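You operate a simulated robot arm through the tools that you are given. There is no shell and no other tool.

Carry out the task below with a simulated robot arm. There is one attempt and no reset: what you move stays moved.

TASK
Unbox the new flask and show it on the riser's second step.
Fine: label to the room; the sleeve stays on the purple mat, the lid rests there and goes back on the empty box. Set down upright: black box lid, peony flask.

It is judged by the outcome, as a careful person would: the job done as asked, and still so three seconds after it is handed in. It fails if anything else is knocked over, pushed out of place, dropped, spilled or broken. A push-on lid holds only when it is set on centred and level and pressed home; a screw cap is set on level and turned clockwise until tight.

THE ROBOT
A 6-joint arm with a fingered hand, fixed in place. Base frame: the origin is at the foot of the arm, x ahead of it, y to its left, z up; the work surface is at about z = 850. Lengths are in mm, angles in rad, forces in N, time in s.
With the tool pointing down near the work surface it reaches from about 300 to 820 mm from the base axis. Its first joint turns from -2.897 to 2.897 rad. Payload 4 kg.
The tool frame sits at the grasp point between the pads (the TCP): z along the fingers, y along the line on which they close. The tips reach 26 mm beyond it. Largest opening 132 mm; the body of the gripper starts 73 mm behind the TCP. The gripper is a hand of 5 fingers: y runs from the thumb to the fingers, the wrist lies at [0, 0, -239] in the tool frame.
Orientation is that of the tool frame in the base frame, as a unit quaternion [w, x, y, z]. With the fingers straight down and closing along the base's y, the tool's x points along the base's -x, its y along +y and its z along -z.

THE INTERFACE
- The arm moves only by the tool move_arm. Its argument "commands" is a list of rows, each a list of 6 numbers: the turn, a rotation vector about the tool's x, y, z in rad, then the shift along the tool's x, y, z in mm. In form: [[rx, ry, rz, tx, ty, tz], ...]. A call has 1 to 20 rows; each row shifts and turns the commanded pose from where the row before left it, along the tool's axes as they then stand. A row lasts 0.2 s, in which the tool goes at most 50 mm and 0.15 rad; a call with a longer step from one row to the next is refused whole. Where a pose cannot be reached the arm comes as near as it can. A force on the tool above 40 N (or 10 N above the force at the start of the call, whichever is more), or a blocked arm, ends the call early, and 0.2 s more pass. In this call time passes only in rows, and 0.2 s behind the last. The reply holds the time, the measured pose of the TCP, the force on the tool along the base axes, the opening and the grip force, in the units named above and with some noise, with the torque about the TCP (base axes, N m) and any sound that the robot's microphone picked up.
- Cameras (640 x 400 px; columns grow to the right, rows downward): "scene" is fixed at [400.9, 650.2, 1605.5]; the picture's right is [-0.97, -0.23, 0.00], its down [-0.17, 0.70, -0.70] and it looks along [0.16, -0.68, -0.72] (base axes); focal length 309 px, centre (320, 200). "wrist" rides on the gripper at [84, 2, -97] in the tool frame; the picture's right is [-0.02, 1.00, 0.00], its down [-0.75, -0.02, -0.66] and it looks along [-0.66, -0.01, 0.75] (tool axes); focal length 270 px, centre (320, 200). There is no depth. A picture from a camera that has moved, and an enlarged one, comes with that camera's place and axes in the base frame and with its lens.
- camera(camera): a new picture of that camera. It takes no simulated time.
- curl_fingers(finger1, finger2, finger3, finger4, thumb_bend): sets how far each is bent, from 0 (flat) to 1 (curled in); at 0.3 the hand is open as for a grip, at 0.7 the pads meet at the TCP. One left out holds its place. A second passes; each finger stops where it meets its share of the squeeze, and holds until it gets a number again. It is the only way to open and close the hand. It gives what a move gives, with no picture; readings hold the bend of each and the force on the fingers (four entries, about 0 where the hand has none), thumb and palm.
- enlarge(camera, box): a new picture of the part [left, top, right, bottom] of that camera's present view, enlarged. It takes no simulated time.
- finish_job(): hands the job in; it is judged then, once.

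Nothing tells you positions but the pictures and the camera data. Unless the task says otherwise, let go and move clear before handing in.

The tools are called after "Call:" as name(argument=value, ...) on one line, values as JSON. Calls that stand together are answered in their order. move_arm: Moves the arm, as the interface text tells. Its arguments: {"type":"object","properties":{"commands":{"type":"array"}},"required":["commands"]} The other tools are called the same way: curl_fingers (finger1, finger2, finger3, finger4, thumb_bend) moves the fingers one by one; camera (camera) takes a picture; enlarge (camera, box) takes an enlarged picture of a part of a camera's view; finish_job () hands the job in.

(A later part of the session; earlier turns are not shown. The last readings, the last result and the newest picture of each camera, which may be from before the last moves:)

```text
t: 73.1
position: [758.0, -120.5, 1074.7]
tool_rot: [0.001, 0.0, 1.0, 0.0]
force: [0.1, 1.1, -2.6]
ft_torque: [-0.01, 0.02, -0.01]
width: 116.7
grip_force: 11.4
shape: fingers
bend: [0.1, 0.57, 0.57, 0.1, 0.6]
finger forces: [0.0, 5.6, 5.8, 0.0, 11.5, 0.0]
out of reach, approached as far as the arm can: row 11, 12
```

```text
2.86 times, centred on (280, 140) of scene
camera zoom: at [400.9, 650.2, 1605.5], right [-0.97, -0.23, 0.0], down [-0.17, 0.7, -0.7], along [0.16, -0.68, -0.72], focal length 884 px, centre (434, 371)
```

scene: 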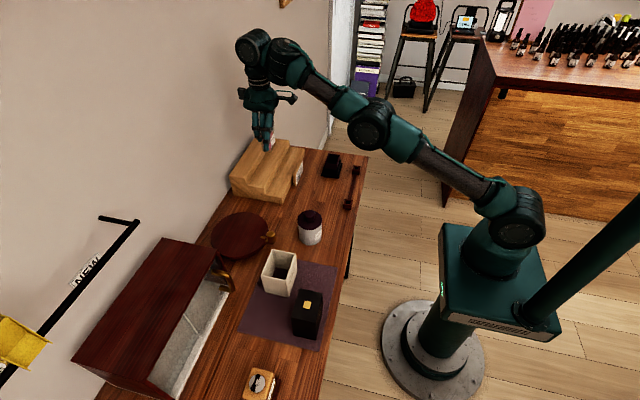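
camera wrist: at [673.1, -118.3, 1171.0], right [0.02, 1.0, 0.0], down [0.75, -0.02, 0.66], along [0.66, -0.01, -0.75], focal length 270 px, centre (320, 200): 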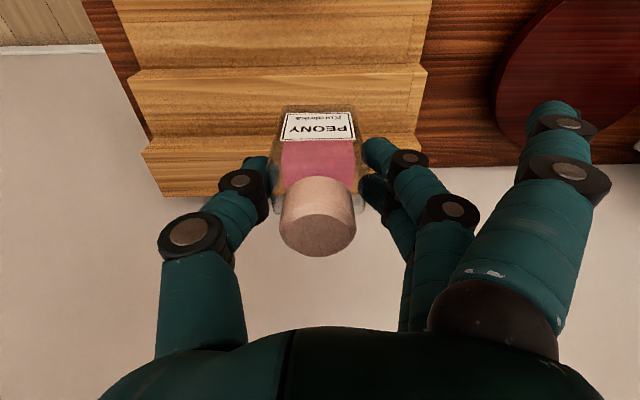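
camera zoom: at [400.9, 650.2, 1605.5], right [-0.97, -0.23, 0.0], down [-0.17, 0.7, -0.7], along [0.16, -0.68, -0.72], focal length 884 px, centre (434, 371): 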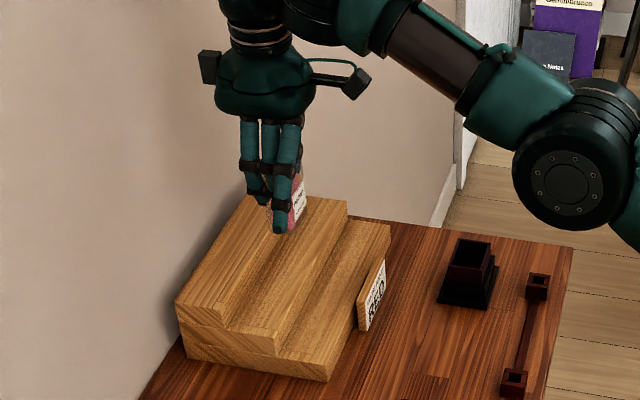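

The arm is at its reach limit at this height, x≈758. I'll lower first, where the reach improves, and then continue to x≈777.

Call:
move_arm(commands=[[0, 0, 0, 0, 5, 15], [0, 0, 0, 0, 10, 20], [0, 0, 0, 0, 10, 20], [0, 0, 0, 0, 5, 10], [0, 0, 0, 0, 0, 0]])

Call:
camera(camera="wrist")

Call:
enlarge(camera="scene", box=[210, 90, 350, 210])

```text
t: 74.3
position: [757.0, -87.9, 1009.0]
tool_rot: [0.0, 0.0, 1.0, 0.0]
force: [0.0, -0.4, -2.2]
ft_torque: [0.02, 0.0, 0.0]
width: 117.2
grip_force: 11.7
shape: fingers
bend: [0.1, 0.57, 0.57, 0.1, 0.6]
finger forces: [0.0, 5.6, 5.9, 0.0, 11.6, 0.0]
out of reach, approached as far as the arm can: row 1
```

```text
taken
camera wrist: at [672.1, -87.2, 1105.4], right [0.02, 1.0, 0.0], down [0.75, -0.02, 0.66], along [0.66, -0.01, -0.75], focal length 270 px, centre (320, 200)
```

wrist: 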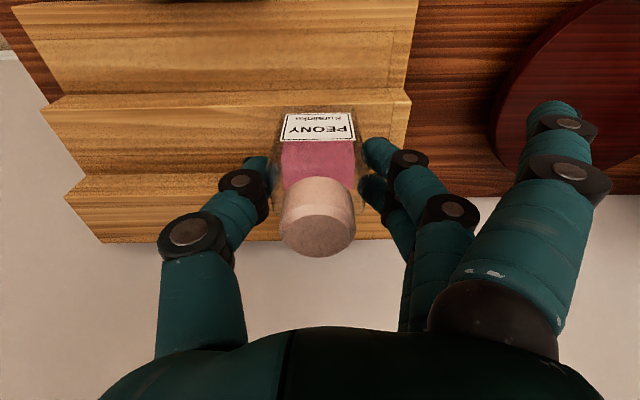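

```text
3.33 times, centred on (280, 150) of scene
camera zoom: at [400.9, 650.2, 1605.5], right [-0.97, -0.23, 0.0], down [-0.17, 0.7, -0.7], along [0.16, -0.68, -0.72], focal length 1031 px, centre (453, 367)
```

zoom: 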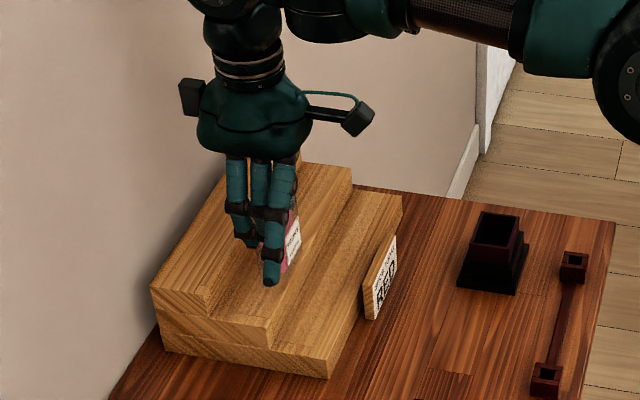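

The second tread spans roughly x 750–812. I'll move to x≈779 and check.

Call:
move_arm(commands=[[0, 0, 0, -8, 0, 0], [0, 0, 0, -8, 0, 3], [0, 0, 0, -5, 0, 3], [0, 0, 0, 0, 0, 0]])

Call:
camera(camera="wrist")

Call:
enlarge(camera="scene", box=[220, 100, 320, 210])

```text
t: 75.3
position: [780.2, -89.5, 1004.1]
tool_rot: [0.001, 0.0, 1.0, 0.0]
force: [0.1, -0.2, -2.1]
ft_torque: [0.0, -0.01, 0.01]
width: 116.9
grip_force: 11.2
shape: fingers
bend: [0.1, 0.57, 0.57, 0.1, 0.6]
finger forces: [0.1, 5.7, 5.9, 0.1, 11.6, 0.0]
```

```text
taken
camera wrist: at [694.8, -87.7, 1099.0], right [0.02, 1.0, 0.0], down [0.75, -0.02, 0.66], along [0.66, -0.01, -0.75], focal length 270 px, centre (320, 200)
```

wrist: 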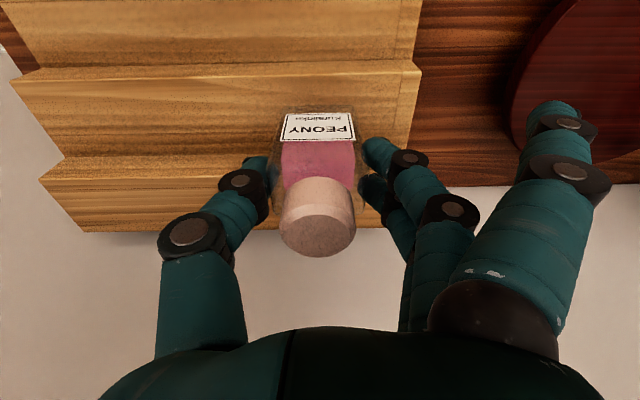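

```text
3.64 times, centred on (270, 155) of scene
camera zoom: at [400.9, 650.2, 1605.5], right [-0.97, -0.23, 0.0], down [-0.17, 0.7, -0.7], along [0.16, -0.68, -0.72], focal length 1125 px, centre (502, 364)
```

zoom: 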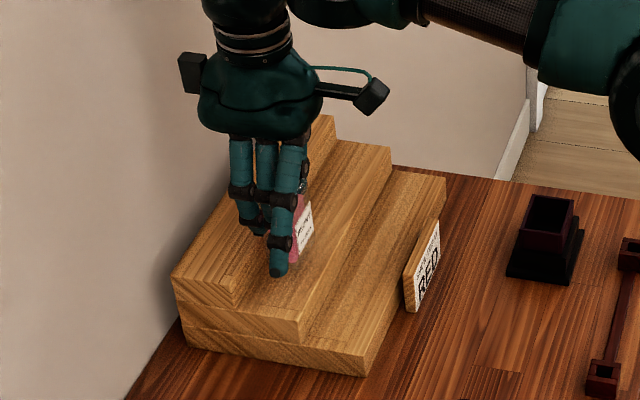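

The flask is centred over the second tread with its label toward the room. Lowering gently until it touches.

Call:
move_arm(commands=[[0, 0, 0, 0, 0, 5], [0, 0, 0, 0, 0, 5], [0, 0, 0, 0, 0, 3], [0, 0, 0, 0, 0, 2], [0, 0, 0, 0, 0, 0]])

Call:
move_arm(commands=[[0, 0, 0, 0, 0, 1.5], [0, 0, 0, 0, 0, 1], [0, 0, 0, 0, 0, 0]])

```text
t: 76.5
position: [779.9, -89.4, 987.9]
tool_rot: [0.001, 0.0, 1.0, 0.0]
force: [0.0, -0.5, -2.6]
ft_torque: [0.01, -0.05, -0.01]
width: 116.8
grip_force: 11.5
shape: fingers
bend: [0.1, 0.57, 0.57, 0.1, 0.6]
finger forces: [0.1, 5.8, 5.9, 0.1, 11.7, 0.1]
```

```text
t: 77.3
position: [780.5, -89.6, 985.7]
tool_rot: [0.001, 0.0, 1.0, 0.001]
force: [1.9, 0.3, 4.1]
ft_torque: [0.0, -0.02, 0.01]
width: 117.2
grip_force: 12.3
shape: fingers
bend: [0.1, 0.57, 0.57, 0.1, 0.6]
finger forces: [0.0, 6.3, 6.1, 0.1, 12.0, 0.0]
```

The flask has touched down. Releasing gradually.

Call:
curl_fingers(finger2=0.55, finger3=0.55, thumb_bend=0.57)

Call:
curl_fingers(finger2=0.5, finger3=0.5, thumb_bend=0.5)

Call:
curl_fingers(finger2=0.35, finger3=0.35, thumb_bend=0.35)

Call:
camera(camera="wrist")

Call:
enlarge(camera="scene", box=[220, 100, 320, 210])

```text
t: 78.3
position: [780.3, -88.2, 984.8]
tool_rot: [0.001, 0.0, 1.0, 0.0]
force: [0.5, -0.4, 0.8]
ft_torque: [0.02, 0.01, -0.02]
width: 118.5
grip_force: 0.6
shape: fingers
bend: [0.1, 0.55, 0.55, 0.1, 0.56]
finger forces: [0.1, 0.2, 0.0, 0.1, 0.6, 0.0]
```

```text
t: 79.3
position: [781.3, -88.7, 986.9]
tool_rot: [0.0, 0.0, 1.0, 0.0]
force: [-0.6, 0.2, 0.0]
ft_torque: [-0.01, 0.0, -0.03]
width: 126.8
grip_force: 0.1
shape: fingers
bend: [0.1, 0.5, 0.5, 0.1, 0.5]
finger forces: [0.0, 0.1, 0.0, 0.0, 0.0, 0.0]
```

```text
t: 80.3
position: [779.9, -89.2, 986.1]
tool_rot: [0.001, 0.0, 1.0, 0.0]
force: [-0.7, -0.4, 0.8]
ft_torque: [0.02, 0.01, 0.0]
width: 151.2
grip_force: 0.0
shape: fingers
bend: [0.1, 0.35, 0.35, 0.1, 0.35]
finger forces: [0.1, 0.1, 0.1, 0.0, 0.0, 0.0]
```

```text
taken
camera wrist: at [695.1, -87.4, 1081.1], right [0.02, 1.0, 0.0], down [0.75, -0.02, 0.66], along [0.66, -0.01, -0.75], focal length 270 px, centre (320, 200)
```

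wrist: 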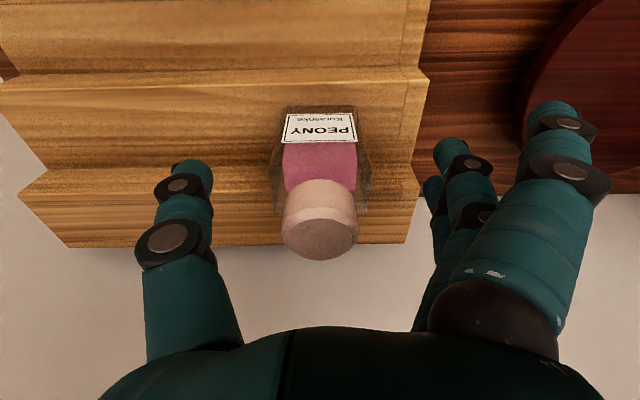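

```text
3.64 times, centred on (270, 155) of scene
camera zoom: at [400.9, 650.2, 1605.5], right [-0.97, -0.23, 0.0], down [-0.17, 0.7, -0.7], along [0.16, -0.68, -0.72], focal length 1125 px, centre (502, 364)
```

zoom: 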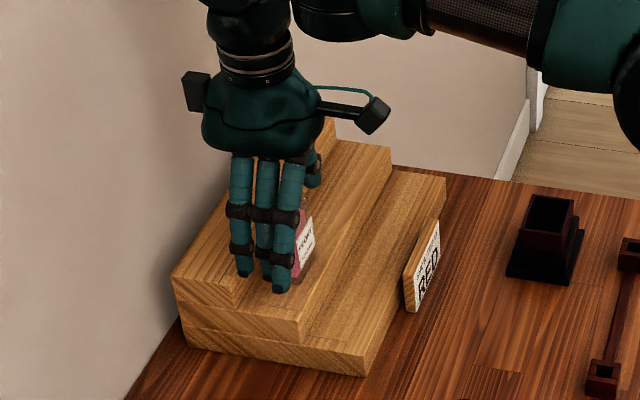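

The flask stands upright on the second step with its label facing the room. To stay within reach, I'll raise slightly, back straight out toward -x with the fingers straddling it, and then go up.

Call:
move_arm(commands=[[0, 0, 0, 0, 0, -8], [0, 0, 0, 0, 0, -10], [0, 0, 0, 10, 0, 0], [0, 0, 0, 20, 0, -5], [0, 0, 0, 25, 0, -10], [0, 0, 0, 30, 0, -20], [0, 0, 0, 30, 0, -30], [0, 0, 0, 30, 0, -30], [0, 0, 0, 30, 0, -20], [0, 0, 0, 0, 0, 0]])

Call:
camera(camera="wrist")

Call:
enlarge(camera="scene", box=[220, 100, 320, 210])

```text
t: 82.5
position: [605.7, -88.1, 1119.7]
tool_rot: [0.0, 0.0, 1.0, 0.0]
force: [0.5, 0.2, 0.0]
ft_torque: [0.0, -0.02, -0.02]
width: 150.9
grip_force: 0.1
shape: fingers
bend: [0.1, 0.35, 0.35, 0.1, 0.35]
finger forces: [0.0, 0.0, 0.0, 0.0, 0.0, 0.0]
```

```text
taken
camera wrist: at [520.5, -86.6, 1215.4], right [0.02, 1.0, 0.0], down [0.75, -0.02, 0.66], along [0.66, -0.01, -0.75], focal length 270 px, centre (320, 200)
```

wrist: 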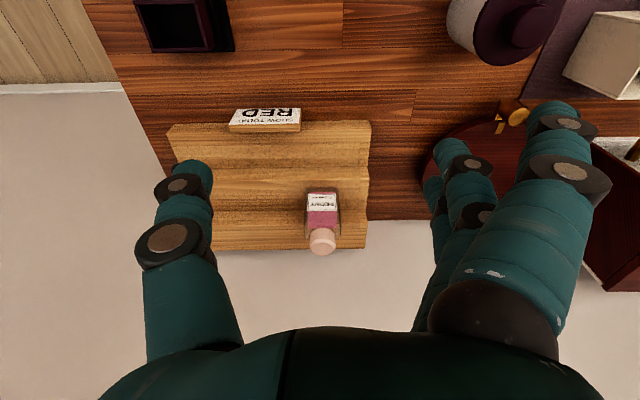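

```text
3.64 times, centred on (270, 155) of scene
camera zoom: at [400.9, 650.2, 1605.5], right [-0.97, -0.23, 0.0], down [-0.17, 0.7, -0.7], along [0.16, -0.68, -0.72], focal length 1125 px, centre (502, 364)
```

zoom: 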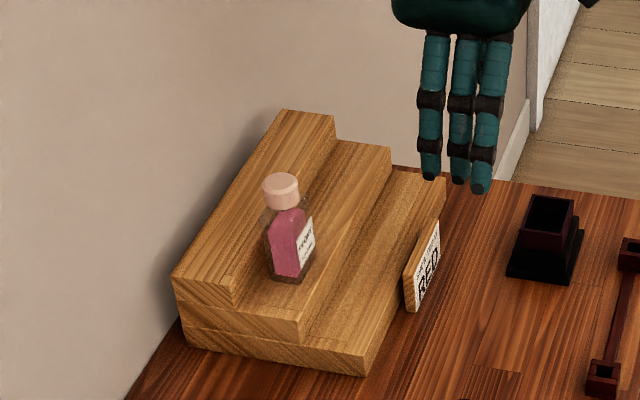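

The flask is displayed well. Now I'll measure the empty base precisely before fetching the lid.

Call:
move_arm(commands=[[0, 0, 0, 5, -20, 0], [0, 0, 0, 10, -35, 0], [0, 0, 0, 10, -40, 0], [0, 0, 0, 10, -30, 5], [0, 0, 0, 5, -17, 5], [0, 0, 0, 0, 0, 5], [0, 0, 0, 0, 0, 5], [0, 0, 0, 0, 0, 0]])

Call:
enlarge(camera="wrist", box=[250, 10, 390, 110])

Call:
enlarge(camera="scene", box=[310, 145, 355, 185])

```text
t: 84.3
position: [564.9, -229.6, 1096.1]
tool_rot: [0.001, -0.001, 1.0, 0.0]
force: [-0.1, -0.4, -0.3]
ft_torque: [-0.01, 0.03, 0.01]
width: 151.1
grip_force: 0.0
shape: fingers
bend: [0.1, 0.35, 0.35, 0.1, 0.35]
finger forces: [0.0, 0.0, 0.0, 0.0, 0.1, 0.0]
```

```text
4.00 times, centred on (320, 60) of wrist
camera zoom: at [479.6, -228.0, 1192.8], right [0.02, 1.0, 0.0], down [0.75, -0.02, 0.66], along [0.66, -0.01, -0.75], focal length 1081 px, centre (320, 760)
```

zoom: 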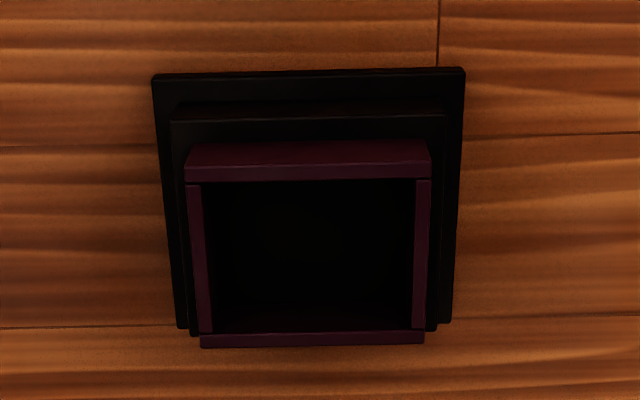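

```text
10.00 times, centred on (332, 165) of scene
camera zoom: at [400.9, 650.2, 1605.5], right [-0.97, -0.23, 0.0], down [-0.17, 0.7, -0.7], along [0.16, -0.68, -0.72], focal length 3093 px, centre (195, 550)
```

zoom: 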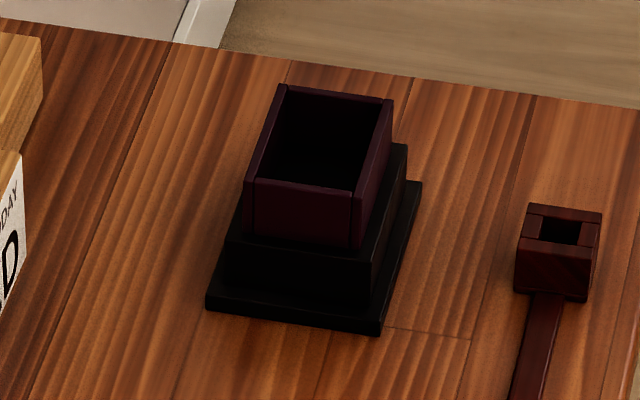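

The base is centred at about (565.5, -230.5) with practically no yaw. Its rim is about 59×43 outside, and the lid slides over it onto the ledge at z≈876. Next I'll go back to the lid on the mat.

Call:
curl_fingers(finger1=0.1, finger2=0.2, finger3=0.2, finger4=0.1, thumb_bend=0.2)

Call:
move_arm(commands=[[0, 0, 0, 2, 20, -10], [0, 0, 0, 4, 38, -5], [0, 0, 0, 5, 40, 0], [0, 0, 0, 5, 40, 0], [0, 0, 0, 5, 40, 0], [0, 0, 0, 5, 40, 0], [0, 0, 0, 5, 40, 0], [0, 0, 0, 5, 40, 0], [0, 0, 0, 5, 40, 0], [0, 0, 0, 5, 40, 0], [0, 0, 0, 5, 40, 0], [0, 0, 0, 5, 40, 0], [0, 0, 0, 5, 40, 0], [0, 0, 0, 2, 40, 0], [0, 0, 0, 2, 28, 0], [0, 0, 0, 0, 14, 0], [0, 0, 0, 0, 0, 0]])

Call:
enlarge(camera="wrist", box=[250, 10, 410, 130])

Call:
camera(camera="wrist")

```text
t: 85.3
position: [563.7, -228.7, 1097.7]
tool_rot: [0.001, 0.0, 1.0, 0.0]
force: [0.0, 0.3, 1.2]
ft_torque: [-0.01, 0.0, 0.01]
width: 167.4
grip_force: 0.1
shape: fingers
bend: [0.1, 0.2, 0.2, 0.1, 0.21]
finger forces: [0.0, 0.0, 0.1, 0.0, 0.0, 0.0]
```

```text
t: 88.9
position: [500.1, 350.9, 1114.8]
tool_rot: [0.001, 0.001, 1.0, 0.0]
force: [0.5, -0.5, 0.2]
ft_torque: [-0.01, 0.01, 0.0]
width: 167.3
grip_force: 0.1
shape: fingers
bend: [0.1, 0.2, 0.2, 0.1, 0.21]
finger forces: [0.1, 0.0, 0.0, 0.0, 0.1, 0.1]
```

```text
3.33 times, centred on (330, 70) of wrist
camera zoom: at [414.8, 351.6, 1211.1], right [0.02, 1.0, 0.0], down [0.75, -0.02, 0.66], along [0.66, -0.01, -0.75], focal length 901 px, centre (287, 633)
```

zoom: 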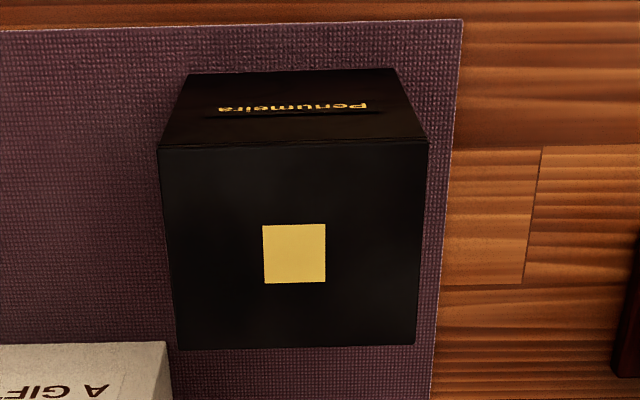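

```text
taken
camera wrist: at [414.8, 351.6, 1211.1], right [0.02, 1.0, 0.0], down [0.75, -0.02, 0.66], along [0.66, -0.01, -0.75], focal length 270 px, centre (320, 200)
```

wrist: 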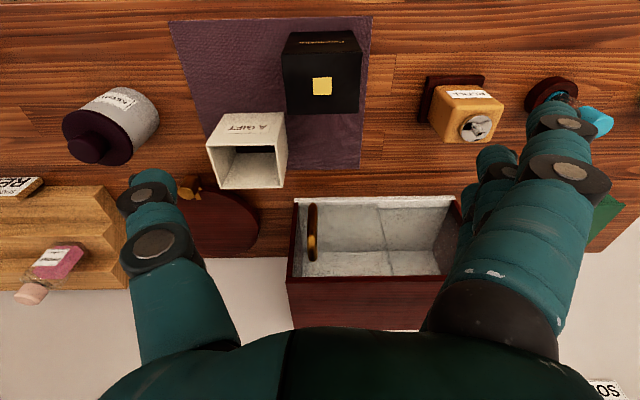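

The lid stands at about (501.7, 353). Aligning over it and descending to the same relative grip height.

Call:
move_arm(commands=[[0, 0, 0, -2.8, 3, 20], [0, 0, 0, 0, 0, 40], [0, 0, 0, 0, 0, 40], [0, 0, 0, 0, 0, 40], [0, 0, 0, 0, 0, 30], [0, 0, 0, 0, 0, 20], [0, 0, 0, 0, 0, 12], [0, 0, 0, 0, 0, 4], [0, 0, 0, 0, 0, 0]])

Call:
camera(camera="wrist")

```text
t: 90.9
position: [504.0, 353.0, 907.4]
tool_rot: [0.001, 0.0, 1.0, 0.0]
force: [0.8, 0.3, 0.2]
ft_torque: [0.02, 0.0, -0.01]
width: 167.4
grip_force: 0.2
shape: fingers
bend: [0.1, 0.2, 0.2, 0.1, 0.21]
finger forces: [0.1, 0.0, 0.1, 0.0, 0.1, 0.1]
```

```text
taken
camera wrist: at [419.7, 353.5, 1002.8], right [0.02, 1.0, 0.0], down [0.75, -0.02, 0.66], along [0.66, -0.01, -0.75], focal length 270 px, centre (320, 200)
```

wrist: 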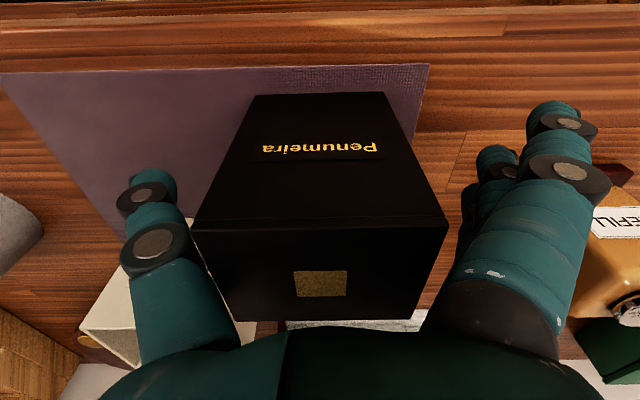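

Call:
move_arm(commands=[[0, 0, 0, 1.5, 0.8, 0], [0, 0, 0, 0, 0, 0]])

Call:
curl_fingers(finger2=0.38, finger3=0.38, thumb_bend=0.38)

Call:
curl_fingers(finger2=0.46, finger3=0.46, thumb_bend=0.46)

Call:
move_arm(commands=[[0, 0, 0, 0, 0, -3], [0, 0, 0, 0, 0, -8], [0, 0, 0, 0, 0, -12], [0, 0, 0, 0, 0, -20], [0, 0, 0, 0, 0, -30], [0, 0, 0, 0, 0, -40], [0, 0, 0, 0, 0, -40], [0, 0, 0, 0, 0, -40], [0, 0, 0, 0, 0, -25], [0, 0, 0, 0, 0, 0]])

Call:
camera(camera="wrist")

```text
t: 91.5
position: [503.1, 353.7, 908.3]
tool_rot: [0.001, 0.0, 1.0, 0.0]
force: [0.8, -0.9, -0.5]
ft_torque: [0.01, 0.03, -0.03]
width: 167.2
grip_force: 0.2
shape: fingers
bend: [0.1, 0.2, 0.2, 0.1, 0.2]
finger forces: [0.0, 0.0, 0.0, 0.0, 0.3, 0.1]
```

```text
t: 92.5
position: [502.8, 353.4, 907.7]
tool_rot: [0.001, -0.001, 1.0, 0.0]
force: [0.4, 1.3, 1.1]
ft_torque: [0.0, 0.0, -0.02]
width: 148.0
grip_force: 1.7
shape: fingers
bend: [0.1, 0.37, 0.38, 0.1, 0.38]
finger forces: [0.1, 1.5, 1.3, 0.1, 1.8, 0.1]
```

```text
t: 93.5
position: [502.1, 353.4, 907.6]
tool_rot: [0.001, 0.0, 1.0, 0.001]
force: [0.3, 2.7, 8.8]
ft_torque: [-0.03, 0.01, -0.02]
width: 137.3
grip_force: 13.2
shape: fingers
bend: [0.1, 0.45, 0.45, 0.1, 0.46]
finger forces: [0.0, 8.2, 7.5, 0.1, 11.2, 0.0]
```

```text
t: 95.7
position: [498.4, 355.2, 1127.1]
tool_rot: [0.0, -0.001, 1.0, 0.0]
force: [0.3, 0.2, 0.1]
ft_torque: [0.0, -0.03, 0.0]
width: 136.9
grip_force: 8.6
shape: fingers
bend: [0.1, 0.45, 0.45, 0.1, 0.46]
finger forces: [0.0, 4.3, 4.1, 0.0, 8.5, 0.0]
```

```text
taken
camera wrist: at [414.4, 355.5, 1222.8], right [0.02, 1.0, 0.0], down [0.75, -0.02, 0.66], along [0.66, -0.01, -0.75], focal length 270 px, centre (320, 200)
```

wrist: 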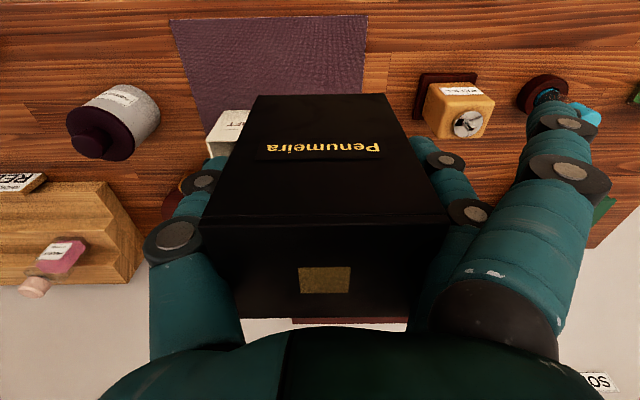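

The lid is held level. I'll carry it back above the base.

Call:
move_arm(commands=[[0, 0, 0, -2, -20, 0], [0, 0, 0, -4, -38, 0], [0, 0, 0, -5, -40, 0], [0, 0, 0, -5, -40, 0], [0, 0, 0, -5, -40, 0], [0, 0, 0, -5, -40, 0], [0, 0, 0, -5, -40, 0], [0, 0, 0, -5, -40, 0], [0, 0, 0, -5, -40, 0], [0, 0, 0, -5, -40, 0], [0, 0, 0, -5, -40, 0], [0, 0, 0, -5, -40, 0], [0, 0, 0, -5, -40, 0], [0, 0, 0, -4, -40, 0], [0, 0, 0, -2, -28, 0], [0, 0, 0, 0, -18.5, 0], [0, 0, 0, 0, 0, 0]])

Call:
camera(camera="wrist")

Call:
enlarge(camera="wrist", box=[240, 10, 400, 110])

Call:
enlarge(camera="scene", box=[290, 80, 370, 190])

```text
t: 99.3
position: [567.0, -234.2, 1124.7]
tool_rot: [0.001, -0.001, 1.0, -0.001]
force: [0.1, -0.3, -1.1]
ft_torque: [-0.04, -0.03, 0.01]
width: 136.7
grip_force: 7.3
shape: fingers
bend: [0.1, 0.45, 0.45, 0.1, 0.46]
finger forces: [0.0, 3.9, 3.7, 0.1, 7.6, 0.0]
```

```text
taken
camera wrist: at [483.0, -231.3, 1220.7], right [0.02, 1.0, 0.0], down [0.75, -0.02, 0.66], along [0.66, -0.01, -0.75], focal length 270 px, centre (320, 200)
```

wrist: 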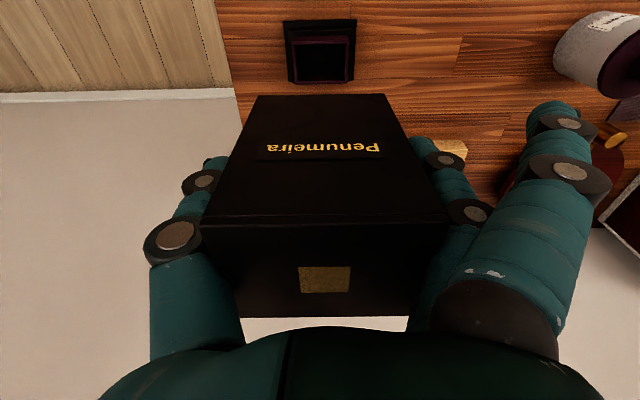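

```text
4.00 times, centred on (320, 60) of wrist
camera zoom: at [483.0, -231.3, 1220.7], right [0.02, 1.0, 0.0], down [0.75, -0.02, 0.66], along [0.66, -0.01, -0.75], focal length 1081 px, centre (320, 760)
```

zoom: 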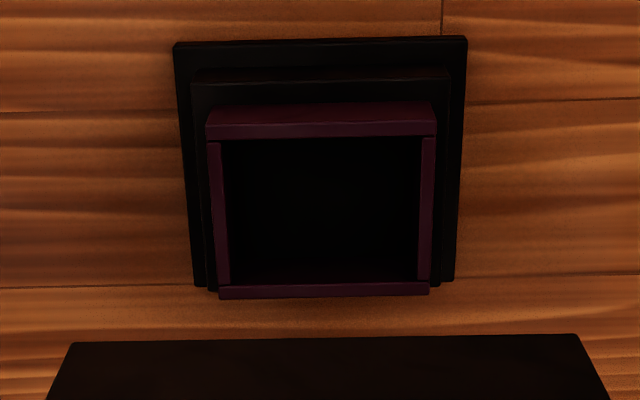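

```text
3.64 times, centred on (330, 135) of scene
camera zoom: at [400.9, 650.2, 1605.5], right [-0.97, -0.23, 0.0], down [-0.17, 0.7, -0.7], along [0.16, -0.68, -0.72], focal length 1125 px, centre (284, 436)
```

zoom: 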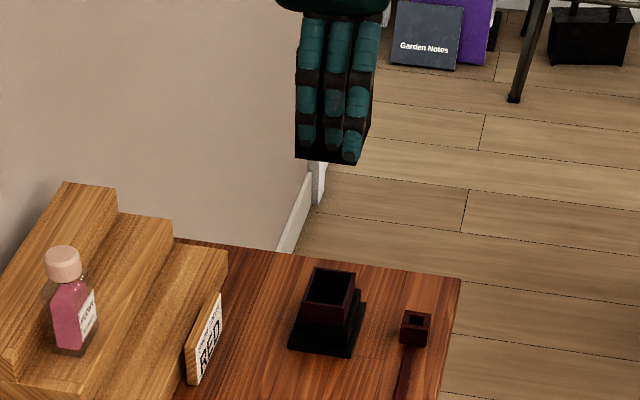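

The lid and base are aligned within about 1 mm. I'll descend to just above the rim and re-check, since the arm drifts a little with height.

Call:
move_arm(commands=[[0, 0, 0, 0, 0.7, 15], [0, 0, 0, 0, 0, 30], [0, 0, 0, 0, 0, 35], [0, 0, 0, 0, 0, 30], [0, 0, 0, 0, 0, 20], [0, 0, 0, 0, 0, 12], [0, 0, 0, 0, 0, 0], [0, 0, 0, 0, 0, 0]])

Call:
enlarge(camera="wrist", box=[220, 40, 420, 120])

Call:
enlarge(camera="scene", box=[305, 120, 365, 190])

```text
t: 101.1
position: [569.3, -229.0, 981.4]
tool_rot: [0.001, 0.0, 1.0, 0.0]
force: [0.5, -0.3, 0.5]
ft_torque: [0.01, 0.05, -0.03]
width: 136.8
grip_force: 7.4
shape: fingers
bend: [0.1, 0.45, 0.45, 0.1, 0.46]
finger forces: [0.1, 3.7, 3.5, 0.0, 7.3, 0.0]
```

```text
3.20 times, centred on (320, 80) of wrist
camera zoom: at [484.4, -227.9, 1078.3], right [0.02, 1.0, 0.0], down [0.75, -0.02, 0.66], along [0.66, -0.01, -0.75], focal length 865 px, centre (320, 584)
```

zoom: 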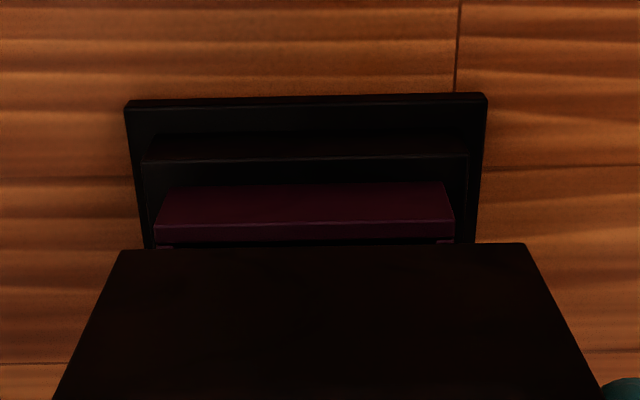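

```text
5.71 times, centred on (335, 155) of scene
camera zoom: at [400.9, 650.2, 1605.5], right [-0.97, -0.23, 0.0], down [-0.17, 0.7, -0.7], along [0.16, -0.68, -0.72], focal length 1767 px, centre (234, 457)
```

zoom: 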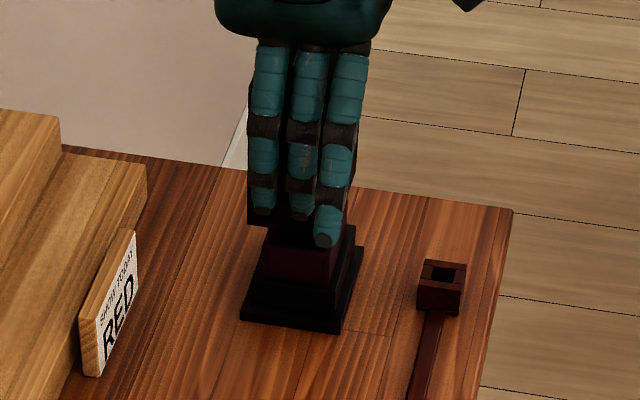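

The lid has settled about 3.4 mm too far in +y and 1.5 mm in +x. Correcting, then re-checking.

Call:
move_arm(commands=[[0, 0, 0, 1.5, -3.4, 0], [0, 0, 0, 0, 0, 0], [0, 0, 0, 0, 0, 0], [0, 0, 0, 0, 0, 0]])

Call:
enlarge(camera="wrist", box=[220, 40, 420, 120])

```text
t: 102.1
position: [567.0, -233.5, 982.8]
tool_rot: [0.001, 0.0, 1.0, 0.001]
force: [-0.3, 0.3, -0.9]
ft_torque: [-0.02, 0.03, -0.01]
width: 136.6
grip_force: 7.4
shape: fingers
bend: [0.1, 0.45, 0.45, 0.1, 0.46]
finger forces: [0.1, 3.6, 3.5, 0.1, 7.3, 0.1]
```

```text
3.20 times, centred on (320, 80) of wrist
camera zoom: at [483.0, -231.4, 1077.9], right [0.02, 1.0, 0.0], down [0.75, -0.02, 0.66], along [0.66, -0.01, -0.75], focal length 865 px, centre (320, 584)
```

zoom: 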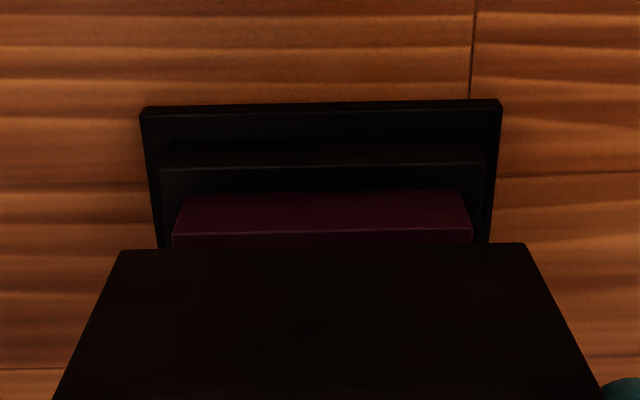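

The lid is now aligned with the base to well under a millimetre. I'll lower slowly, watching the force.

Call:
move_arm(commands=[[0, 0, 0, 0.05, 0, 5], [0, 0, 0, 0.05, 0, 5], [0, 0, 0, 0, 0, 3], [0, 0, 0, 0, 0, 2], [0, 0, 0, 0, 0, 0], [0, 0, 0, 0, 0, 0]])

Call:
enlarge(camera="wrist", box=[220, 40, 420, 120])

Call:
enlarge(camera="scene", box=[310, 140, 355, 185])

```text
t: 103.5
position: [566.7, -233.6, 966.7]
tool_rot: [0.002, 0.0, 1.0, 0.0]
force: [0.3, -0.2, -0.3]
ft_torque: [-0.02, -0.01, 0.01]
width: 136.6
grip_force: 7.1
shape: fingers
bend: [0.1, 0.45, 0.45, 0.1, 0.46]
finger forces: [0.0, 3.7, 3.5, 0.0, 7.3, 0.0]
```

```text
3.20 times, centred on (320, 80) of wrist
camera zoom: at [482.0, -232.0, 1063.6], right [0.02, 1.0, 0.0], down [0.75, -0.02, 0.66], along [0.66, -0.01, -0.75], focal length 865 px, centre (320, 584)
```

zoom: 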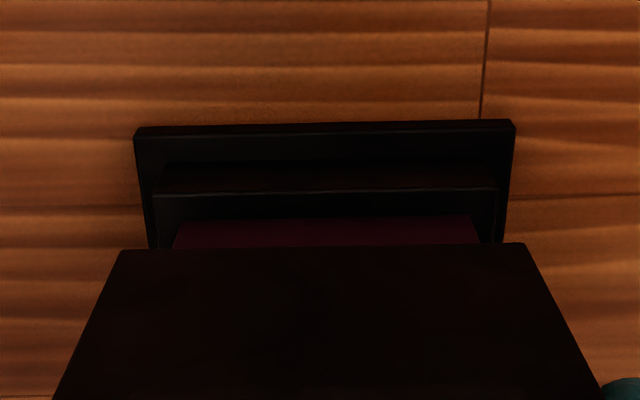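

```text
8.89 times, centred on (332, 162) of scene
camera zoom: at [400.9, 650.2, 1605.5], right [-0.97, -0.23, 0.0], down [-0.17, 0.7, -0.7], along [0.16, -0.68, -0.72], focal length 2749 px, centre (209, 533)
```

zoom: 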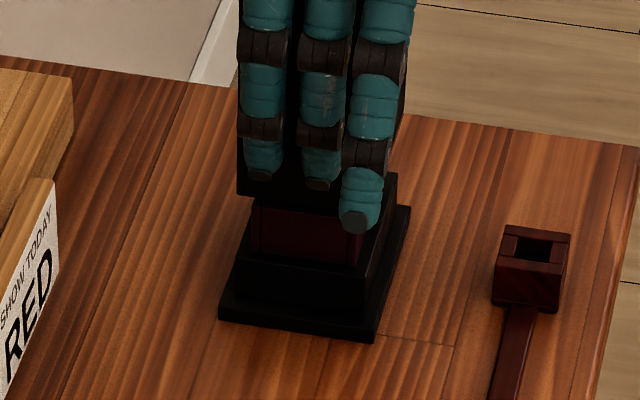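

Call:
move_arm(commands=[[0, 0, 0, -0.7, 0.6, 0], [0, 0, 0, 0, 0, 2], [0, 0, 0, 0, 0, 2], [0, 0, 0, 0, 0, 0], [0, 0, 0, 0, 0, 0]])

Call:
enlarge(camera="wrist", box=[220, 40, 420, 120])

```text
t: 104.7
position: [568.0, -232.6, 963.3]
tool_rot: [0.001, 0.0, 1.0, -0.001]
force: [0.2, 0.5, -0.2]
ft_torque: [-0.01, 0.02, -0.01]
width: 136.4
grip_force: 7.5
shape: fingers
bend: [0.1, 0.45, 0.45, 0.1, 0.46]
finger forces: [0.0, 3.7, 3.5, 0.1, 7.3, 0.0]
```

```text
3.20 times, centred on (320, 80) of wrist
camera zoom: at [482.4, -231.3, 1059.5], right [0.02, 1.0, 0.0], down [0.75, -0.02, 0.66], along [0.66, -0.01, -0.75], focal length 865 px, centre (320, 584)
```

zoom: 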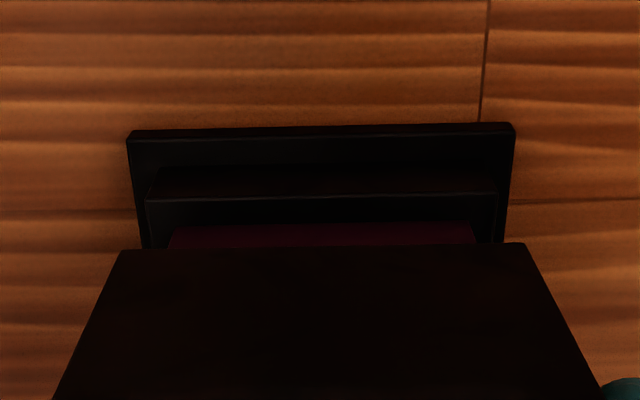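

Call:
move_arm(commands=[[0, 0, 0, -0.6, 0, 0], [0, 0, 0, 0, 0, 1.5], [0, 0, 0, 0, 0, 1.5], [0, 0, 0, 0, 0, 1.5], [0, 0, 0, 0, 0, 1.5], [0, 0, 0, 0, 0, 0]])

Call:
enlarge(camera="wrist", box=[220, 40, 420, 120])

```text
t: 106.1
position: [567.6, -233.8, 957.7]
tool_rot: [0.0, 0.0, 1.0, 0.0]
force: [0.3, -0.4, -0.8]
ft_torque: [0.03, 0.03, 0.0]
width: 136.6
grip_force: 7.6
shape: fingers
bend: [0.1, 0.45, 0.45, 0.1, 0.46]
finger forces: [0.1, 3.8, 3.4, 0.0, 7.3, 0.0]
```

```text
3.20 times, centred on (320, 80) of wrist
camera zoom: at [483.3, -232.1, 1053.9], right [0.02, 1.0, 0.0], down [0.75, -0.02, 0.66], along [0.66, -0.01, -0.75], focal length 865 px, centre (320, 584)
```

zoom: 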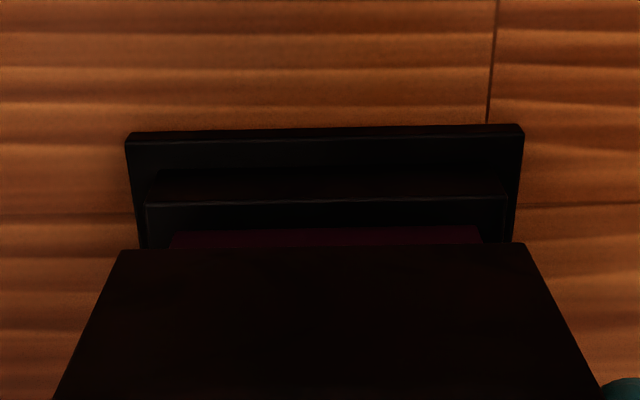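

Call:
move_arm(commands=[[0, 0, 0, 0, 0.5, 0], [0, 0, 0, 0, 0, 1.5], [0, 0, 0, 0, 0, 1.5], [0, 0, 0, 0, 0, 1.5], [0, 0, 0, 0, 0, 1.5], [0, 0, 0, 0, 0, 0]])

Call:
enlarge(camera="wrist", box=[220, 40, 420, 120])

```text
t: 107.5
position: [566.4, -233.5, 951.4]
tool_rot: [0.002, -0.001, 1.0, -0.001]
force: [-0.3, 0.7, -0.6]
ft_torque: [-0.03, -0.01, -0.02]
width: 136.3
grip_force: 6.9
shape: fingers
bend: [0.1, 0.45, 0.45, 0.1, 0.46]
finger forces: [0.0, 3.7, 3.4, 0.1, 7.3, 0.0]
```

```text
3.20 times, centred on (320, 80) of wrist
camera zoom: at [482.3, -231.7, 1047.9], right [0.02, 1.0, 0.0], down [0.75, -0.02, 0.66], along [0.66, -0.01, -0.75], focal length 865 px, centre (320, 584)
```

zoom: 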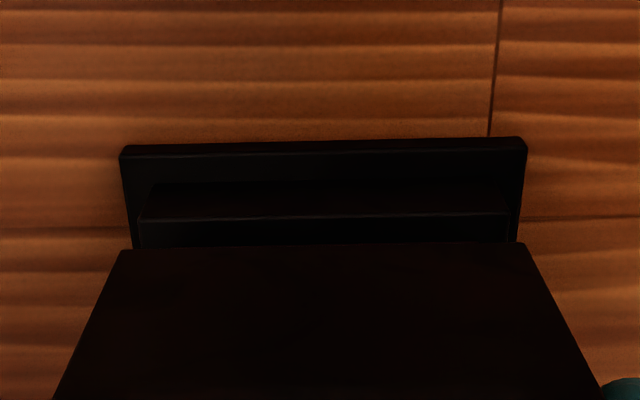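

The lid bottom is now below the rim with no force, so it has engaged. Continuing down.

Call:
move_arm(commands=[[0, 0, 0, -0.5, 0, 1], [0, 0, 0, 0, 0, 1.5], [0, 0, 0, 0, 0, 1.5], [0, 0, 0, 0, 0, 1.5], [0, 0, 0, 0, 0, 1.5], [0, 0, 0, 0, 0, 1.5], [0, 0, 0, 0, 0, 1.5], [0, 0, 0, 0, 0, 0]])

Call:
enlarge(camera="wrist", box=[220, 40, 420, 120])

```text
t: 109.3
position: [568.1, -234.0, 942.1]
tool_rot: [0.001, 0.0, 1.0, 0.0]
force: [-0.4, -0.1, -0.8]
ft_torque: [0.01, -0.01, 0.03]
width: 136.7
grip_force: 6.9
shape: fingers
bend: [0.1, 0.45, 0.45, 0.1, 0.46]
finger forces: [0.1, 3.8, 3.5, 0.0, 7.2, 0.0]
```

```text
3.20 times, centred on (320, 80) of wrist
camera zoom: at [483.3, -231.9, 1037.9], right [0.02, 1.0, 0.0], down [0.75, -0.02, 0.66], along [0.66, -0.01, -0.75], focal length 865 px, centre (320, 584)
```

zoom: 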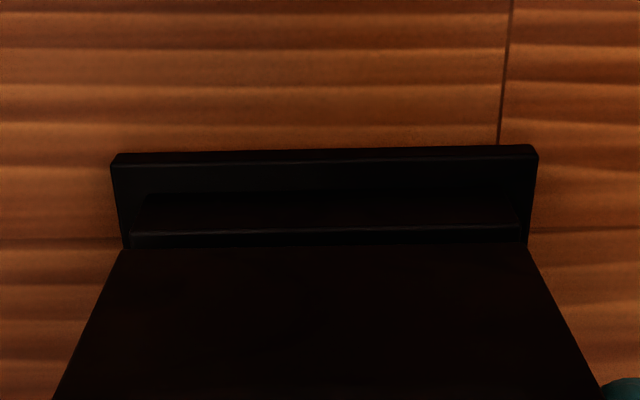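

Call:
move_arm(commands=[[0, 0, 0, 0, 0, 1.5], [0, 0, 0, 0, 0, 1.5], [0, 0, 0, 0, 0, 1.5], [0, 0, 0, 0, 0, 1], [0, 0, 0, 0, 0, 1], [0, 0, 0, 0, 0, 0]])

Call:
enlarge(camera="wrist", box=[220, 40, 420, 120])

```text
t: 110.7
position: [568.5, -231.9, 935.2]
tool_rot: [0.001, 0.0, 1.0, -0.001]
force: [-0.6, -1.0, 1.3]
ft_torque: [0.04, 0.03, 0.01]
width: 137.0
grip_force: 8.3
shape: fingers
bend: [0.1, 0.45, 0.45, 0.1, 0.46]
finger forces: [0.0, 4.0, 3.5, 0.0, 7.9, 0.1]
```

```text
3.20 times, centred on (320, 80) of wrist
camera zoom: at [484.0, -231.4, 1031.9], right [0.02, 1.0, 0.0], down [0.75, -0.02, 0.66], along [0.66, -0.01, -0.75], focal length 865 px, centre (320, 584)
```

zoom: 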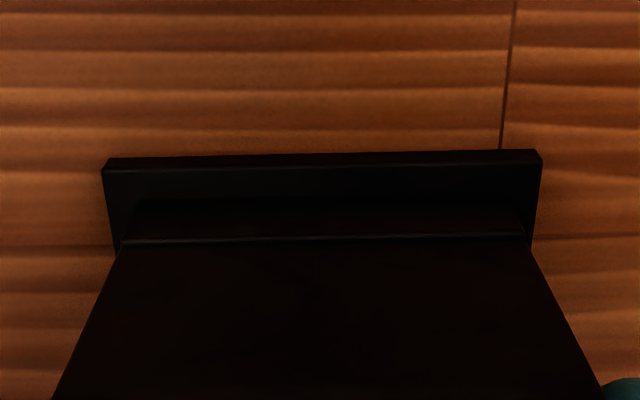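

The lid is almost seated and its edges coincide with the ledge. I'll press down in small steps.

Call:
move_arm(commands=[[0, 0, 0, 0, 0, 1], [0, 0, 0, 0, 0, 0.7], [0, 0, 0, 0, 0, 0]])

Call:
move_arm(commands=[[0, 0, 0, 0, 0, 1], [0, 0, 0, 0, 0, 0]])

Call:
enlarge(camera="wrist", box=[220, 40, 420, 120])

```text
t: 111.5
position: [568.6, -232.9, 934.3]
tool_rot: [0.001, 0.0, 1.0, 0.0]
force: [-0.4, 0.9, 17.6]
ft_torque: [0.13, 0.01, 0.0]
width: 136.8
grip_force: 15.8
shape: fingers
bend: [0.1, 0.45, 0.45, 0.1, 0.46]
finger forces: [0.0, 8.6, 7.9, 0.0, 14.9, 0.1]
```

```text
t: 112.1
position: [569.4, -233.3, 933.0]
tool_rot: [0.002, 0.001, 1.0, 0.0]
force: [0.5, 1.0, 26.8]
ft_torque: [0.15, 0.03, 0.02]
width: 137.5
grip_force: 19.1
shape: fingers
bend: [0.1, 0.45, 0.45, 0.1, 0.46]
finger forces: [0.0, 10.5, 9.8, 0.0, 18.6, 0.0]
```

```text
3.20 times, centred on (320, 80) of wrist
camera zoom: at [484.0, -231.9, 1029.3], right [0.02, 1.0, 0.0], down [0.75, -0.02, 0.66], along [0.66, -0.01, -0.75], focal length 865 px, centre (320, 584)
```

zoom: 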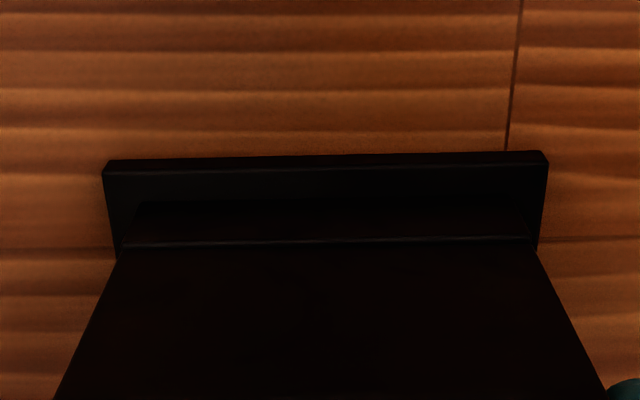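

Call:
move_arm(commands=[[0, 0, 0, 0, 0, 0.6], [0, 0, 0, 0, 0, 0]])

Call:
move_arm(commands=[[0, 0, 0, 0, 0, -2], [0, 0, 0, 0, 0, -0.5], [0, 0, 0, 0, 0, 0]])

Call:
curl_fingers(finger2=0.38, finger3=0.38, thumb_bend=0.38)

Call:
curl_fingers(finger2=0.22, finger3=0.22, thumb_bend=0.22)

```text
t: 112.7
position: [569.0, -233.5, 933.2]
tool_rot: [0.002, 0.0, 1.0, 0.0]
force: [2.0, 0.5, 33.7]
ft_torque: [0.15, 0.12, -0.03]
width: 137.4
grip_force: 21.4
shape: fingers
bend: [0.1, 0.45, 0.45, 0.1, 0.46]
finger forces: [0.1, 11.8, 11.1, 0.0, 20.8, 0.0]
```

```text
t: 113.5
position: [567.6, -234.3, 934.9]
tool_rot: [0.0, 0.0, 1.0, 0.001]
force: [1.3, -0.1, 15.4]
ft_torque: [0.09, 0.11, -0.03]
width: 137.7
grip_force: 13.5
shape: fingers
bend: [0.1, 0.45, 0.45, 0.1, 0.46]
finger forces: [0.0, 7.1, 6.6, 0.0, 13.0, 0.1]
```

```text
t: 114.5
position: [568.1, -233.5, 934.3]
tool_rot: [0.002, 0.0, 1.0, -0.001]
force: [0.6, -1.3, 3.6]
ft_torque: [0.05, 0.02, 0.0]
width: 146.9
grip_force: 2.3
shape: fingers
bend: [0.1, 0.38, 0.38, 0.1, 0.38]
finger forces: [0.0, 0.8, 0.7, 0.0, 2.8, 0.1]
```

```text
t: 115.5
position: [569.1, -233.1, 935.1]
tool_rot: [0.002, 0.001, 1.0, -0.001]
force: [1.0, 0.0, -0.7]
ft_torque: [0.01, -0.04, -0.01]
width: 166.6
grip_force: 0.1
shape: fingers
bend: [0.1, 0.22, 0.22, 0.1, 0.22]
finger forces: [0.1, 0.0, 0.1, 0.0, 0.1, 0.0]
```

The lid is seated and released. Going straight up to inspect.

Call:
move_arm(commands=[[0, 0, 0, 0, 0, -5], [0, 0, 0, 0, 0, -15], [0, 0, 0, 0, 0, -30], [0, 0, 0, 0, 0, -40], [0, 0, 0, 0, 0, -40], [0, 0, 0, 0, 0, -20], [0, 0, 0, 0, 0, 0]])

Call:
enlarge(camera="wrist", box=[240, 20, 400, 140])

Call:
enlarge(camera="scene", box=[305, 125, 360, 185])

```text
t: 117.1
position: [570.5, -232.1, 1087.2]
tool_rot: [0.001, 0.0, 1.0, 0.0]
force: [-0.1, -0.2, 0.3]
ft_torque: [-0.02, -0.03, -0.01]
width: 166.5
grip_force: 0.0
shape: fingers
bend: [0.1, 0.22, 0.22, 0.1, 0.22]
finger forces: [0.1, 0.0, 0.0, 0.0, 0.1, 0.1]
```

```text
3.33 times, centred on (320, 80) of wrist
camera zoom: at [486.1, -232.0, 1182.7], right [0.02, 1.0, 0.0], down [0.75, -0.02, 0.66], along [0.66, -0.01, -0.75], focal length 901 px, centre (320, 600)
```

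zoom: 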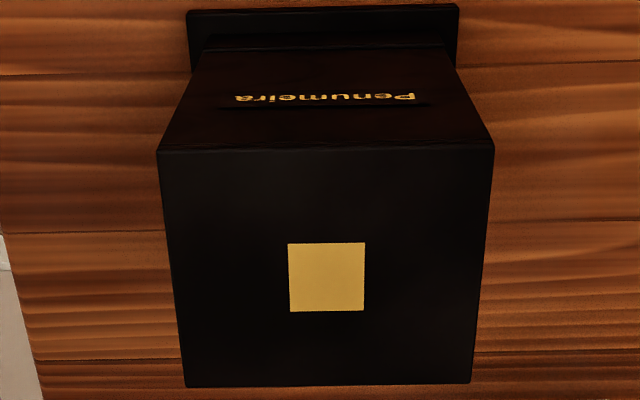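

```text
6.67 times, centred on (332, 155) of scene
camera zoom: at [400.9, 650.2, 1605.5], right [-0.97, -0.23, 0.0], down [-0.17, 0.7, -0.7], along [0.16, -0.68, -0.72], focal length 2062 px, centre (237, 500)
```

zoom: 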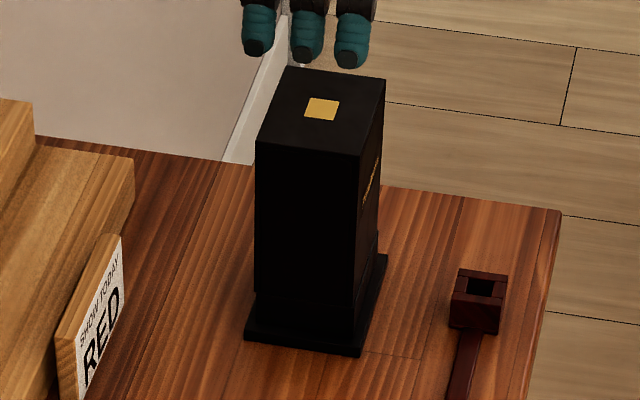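

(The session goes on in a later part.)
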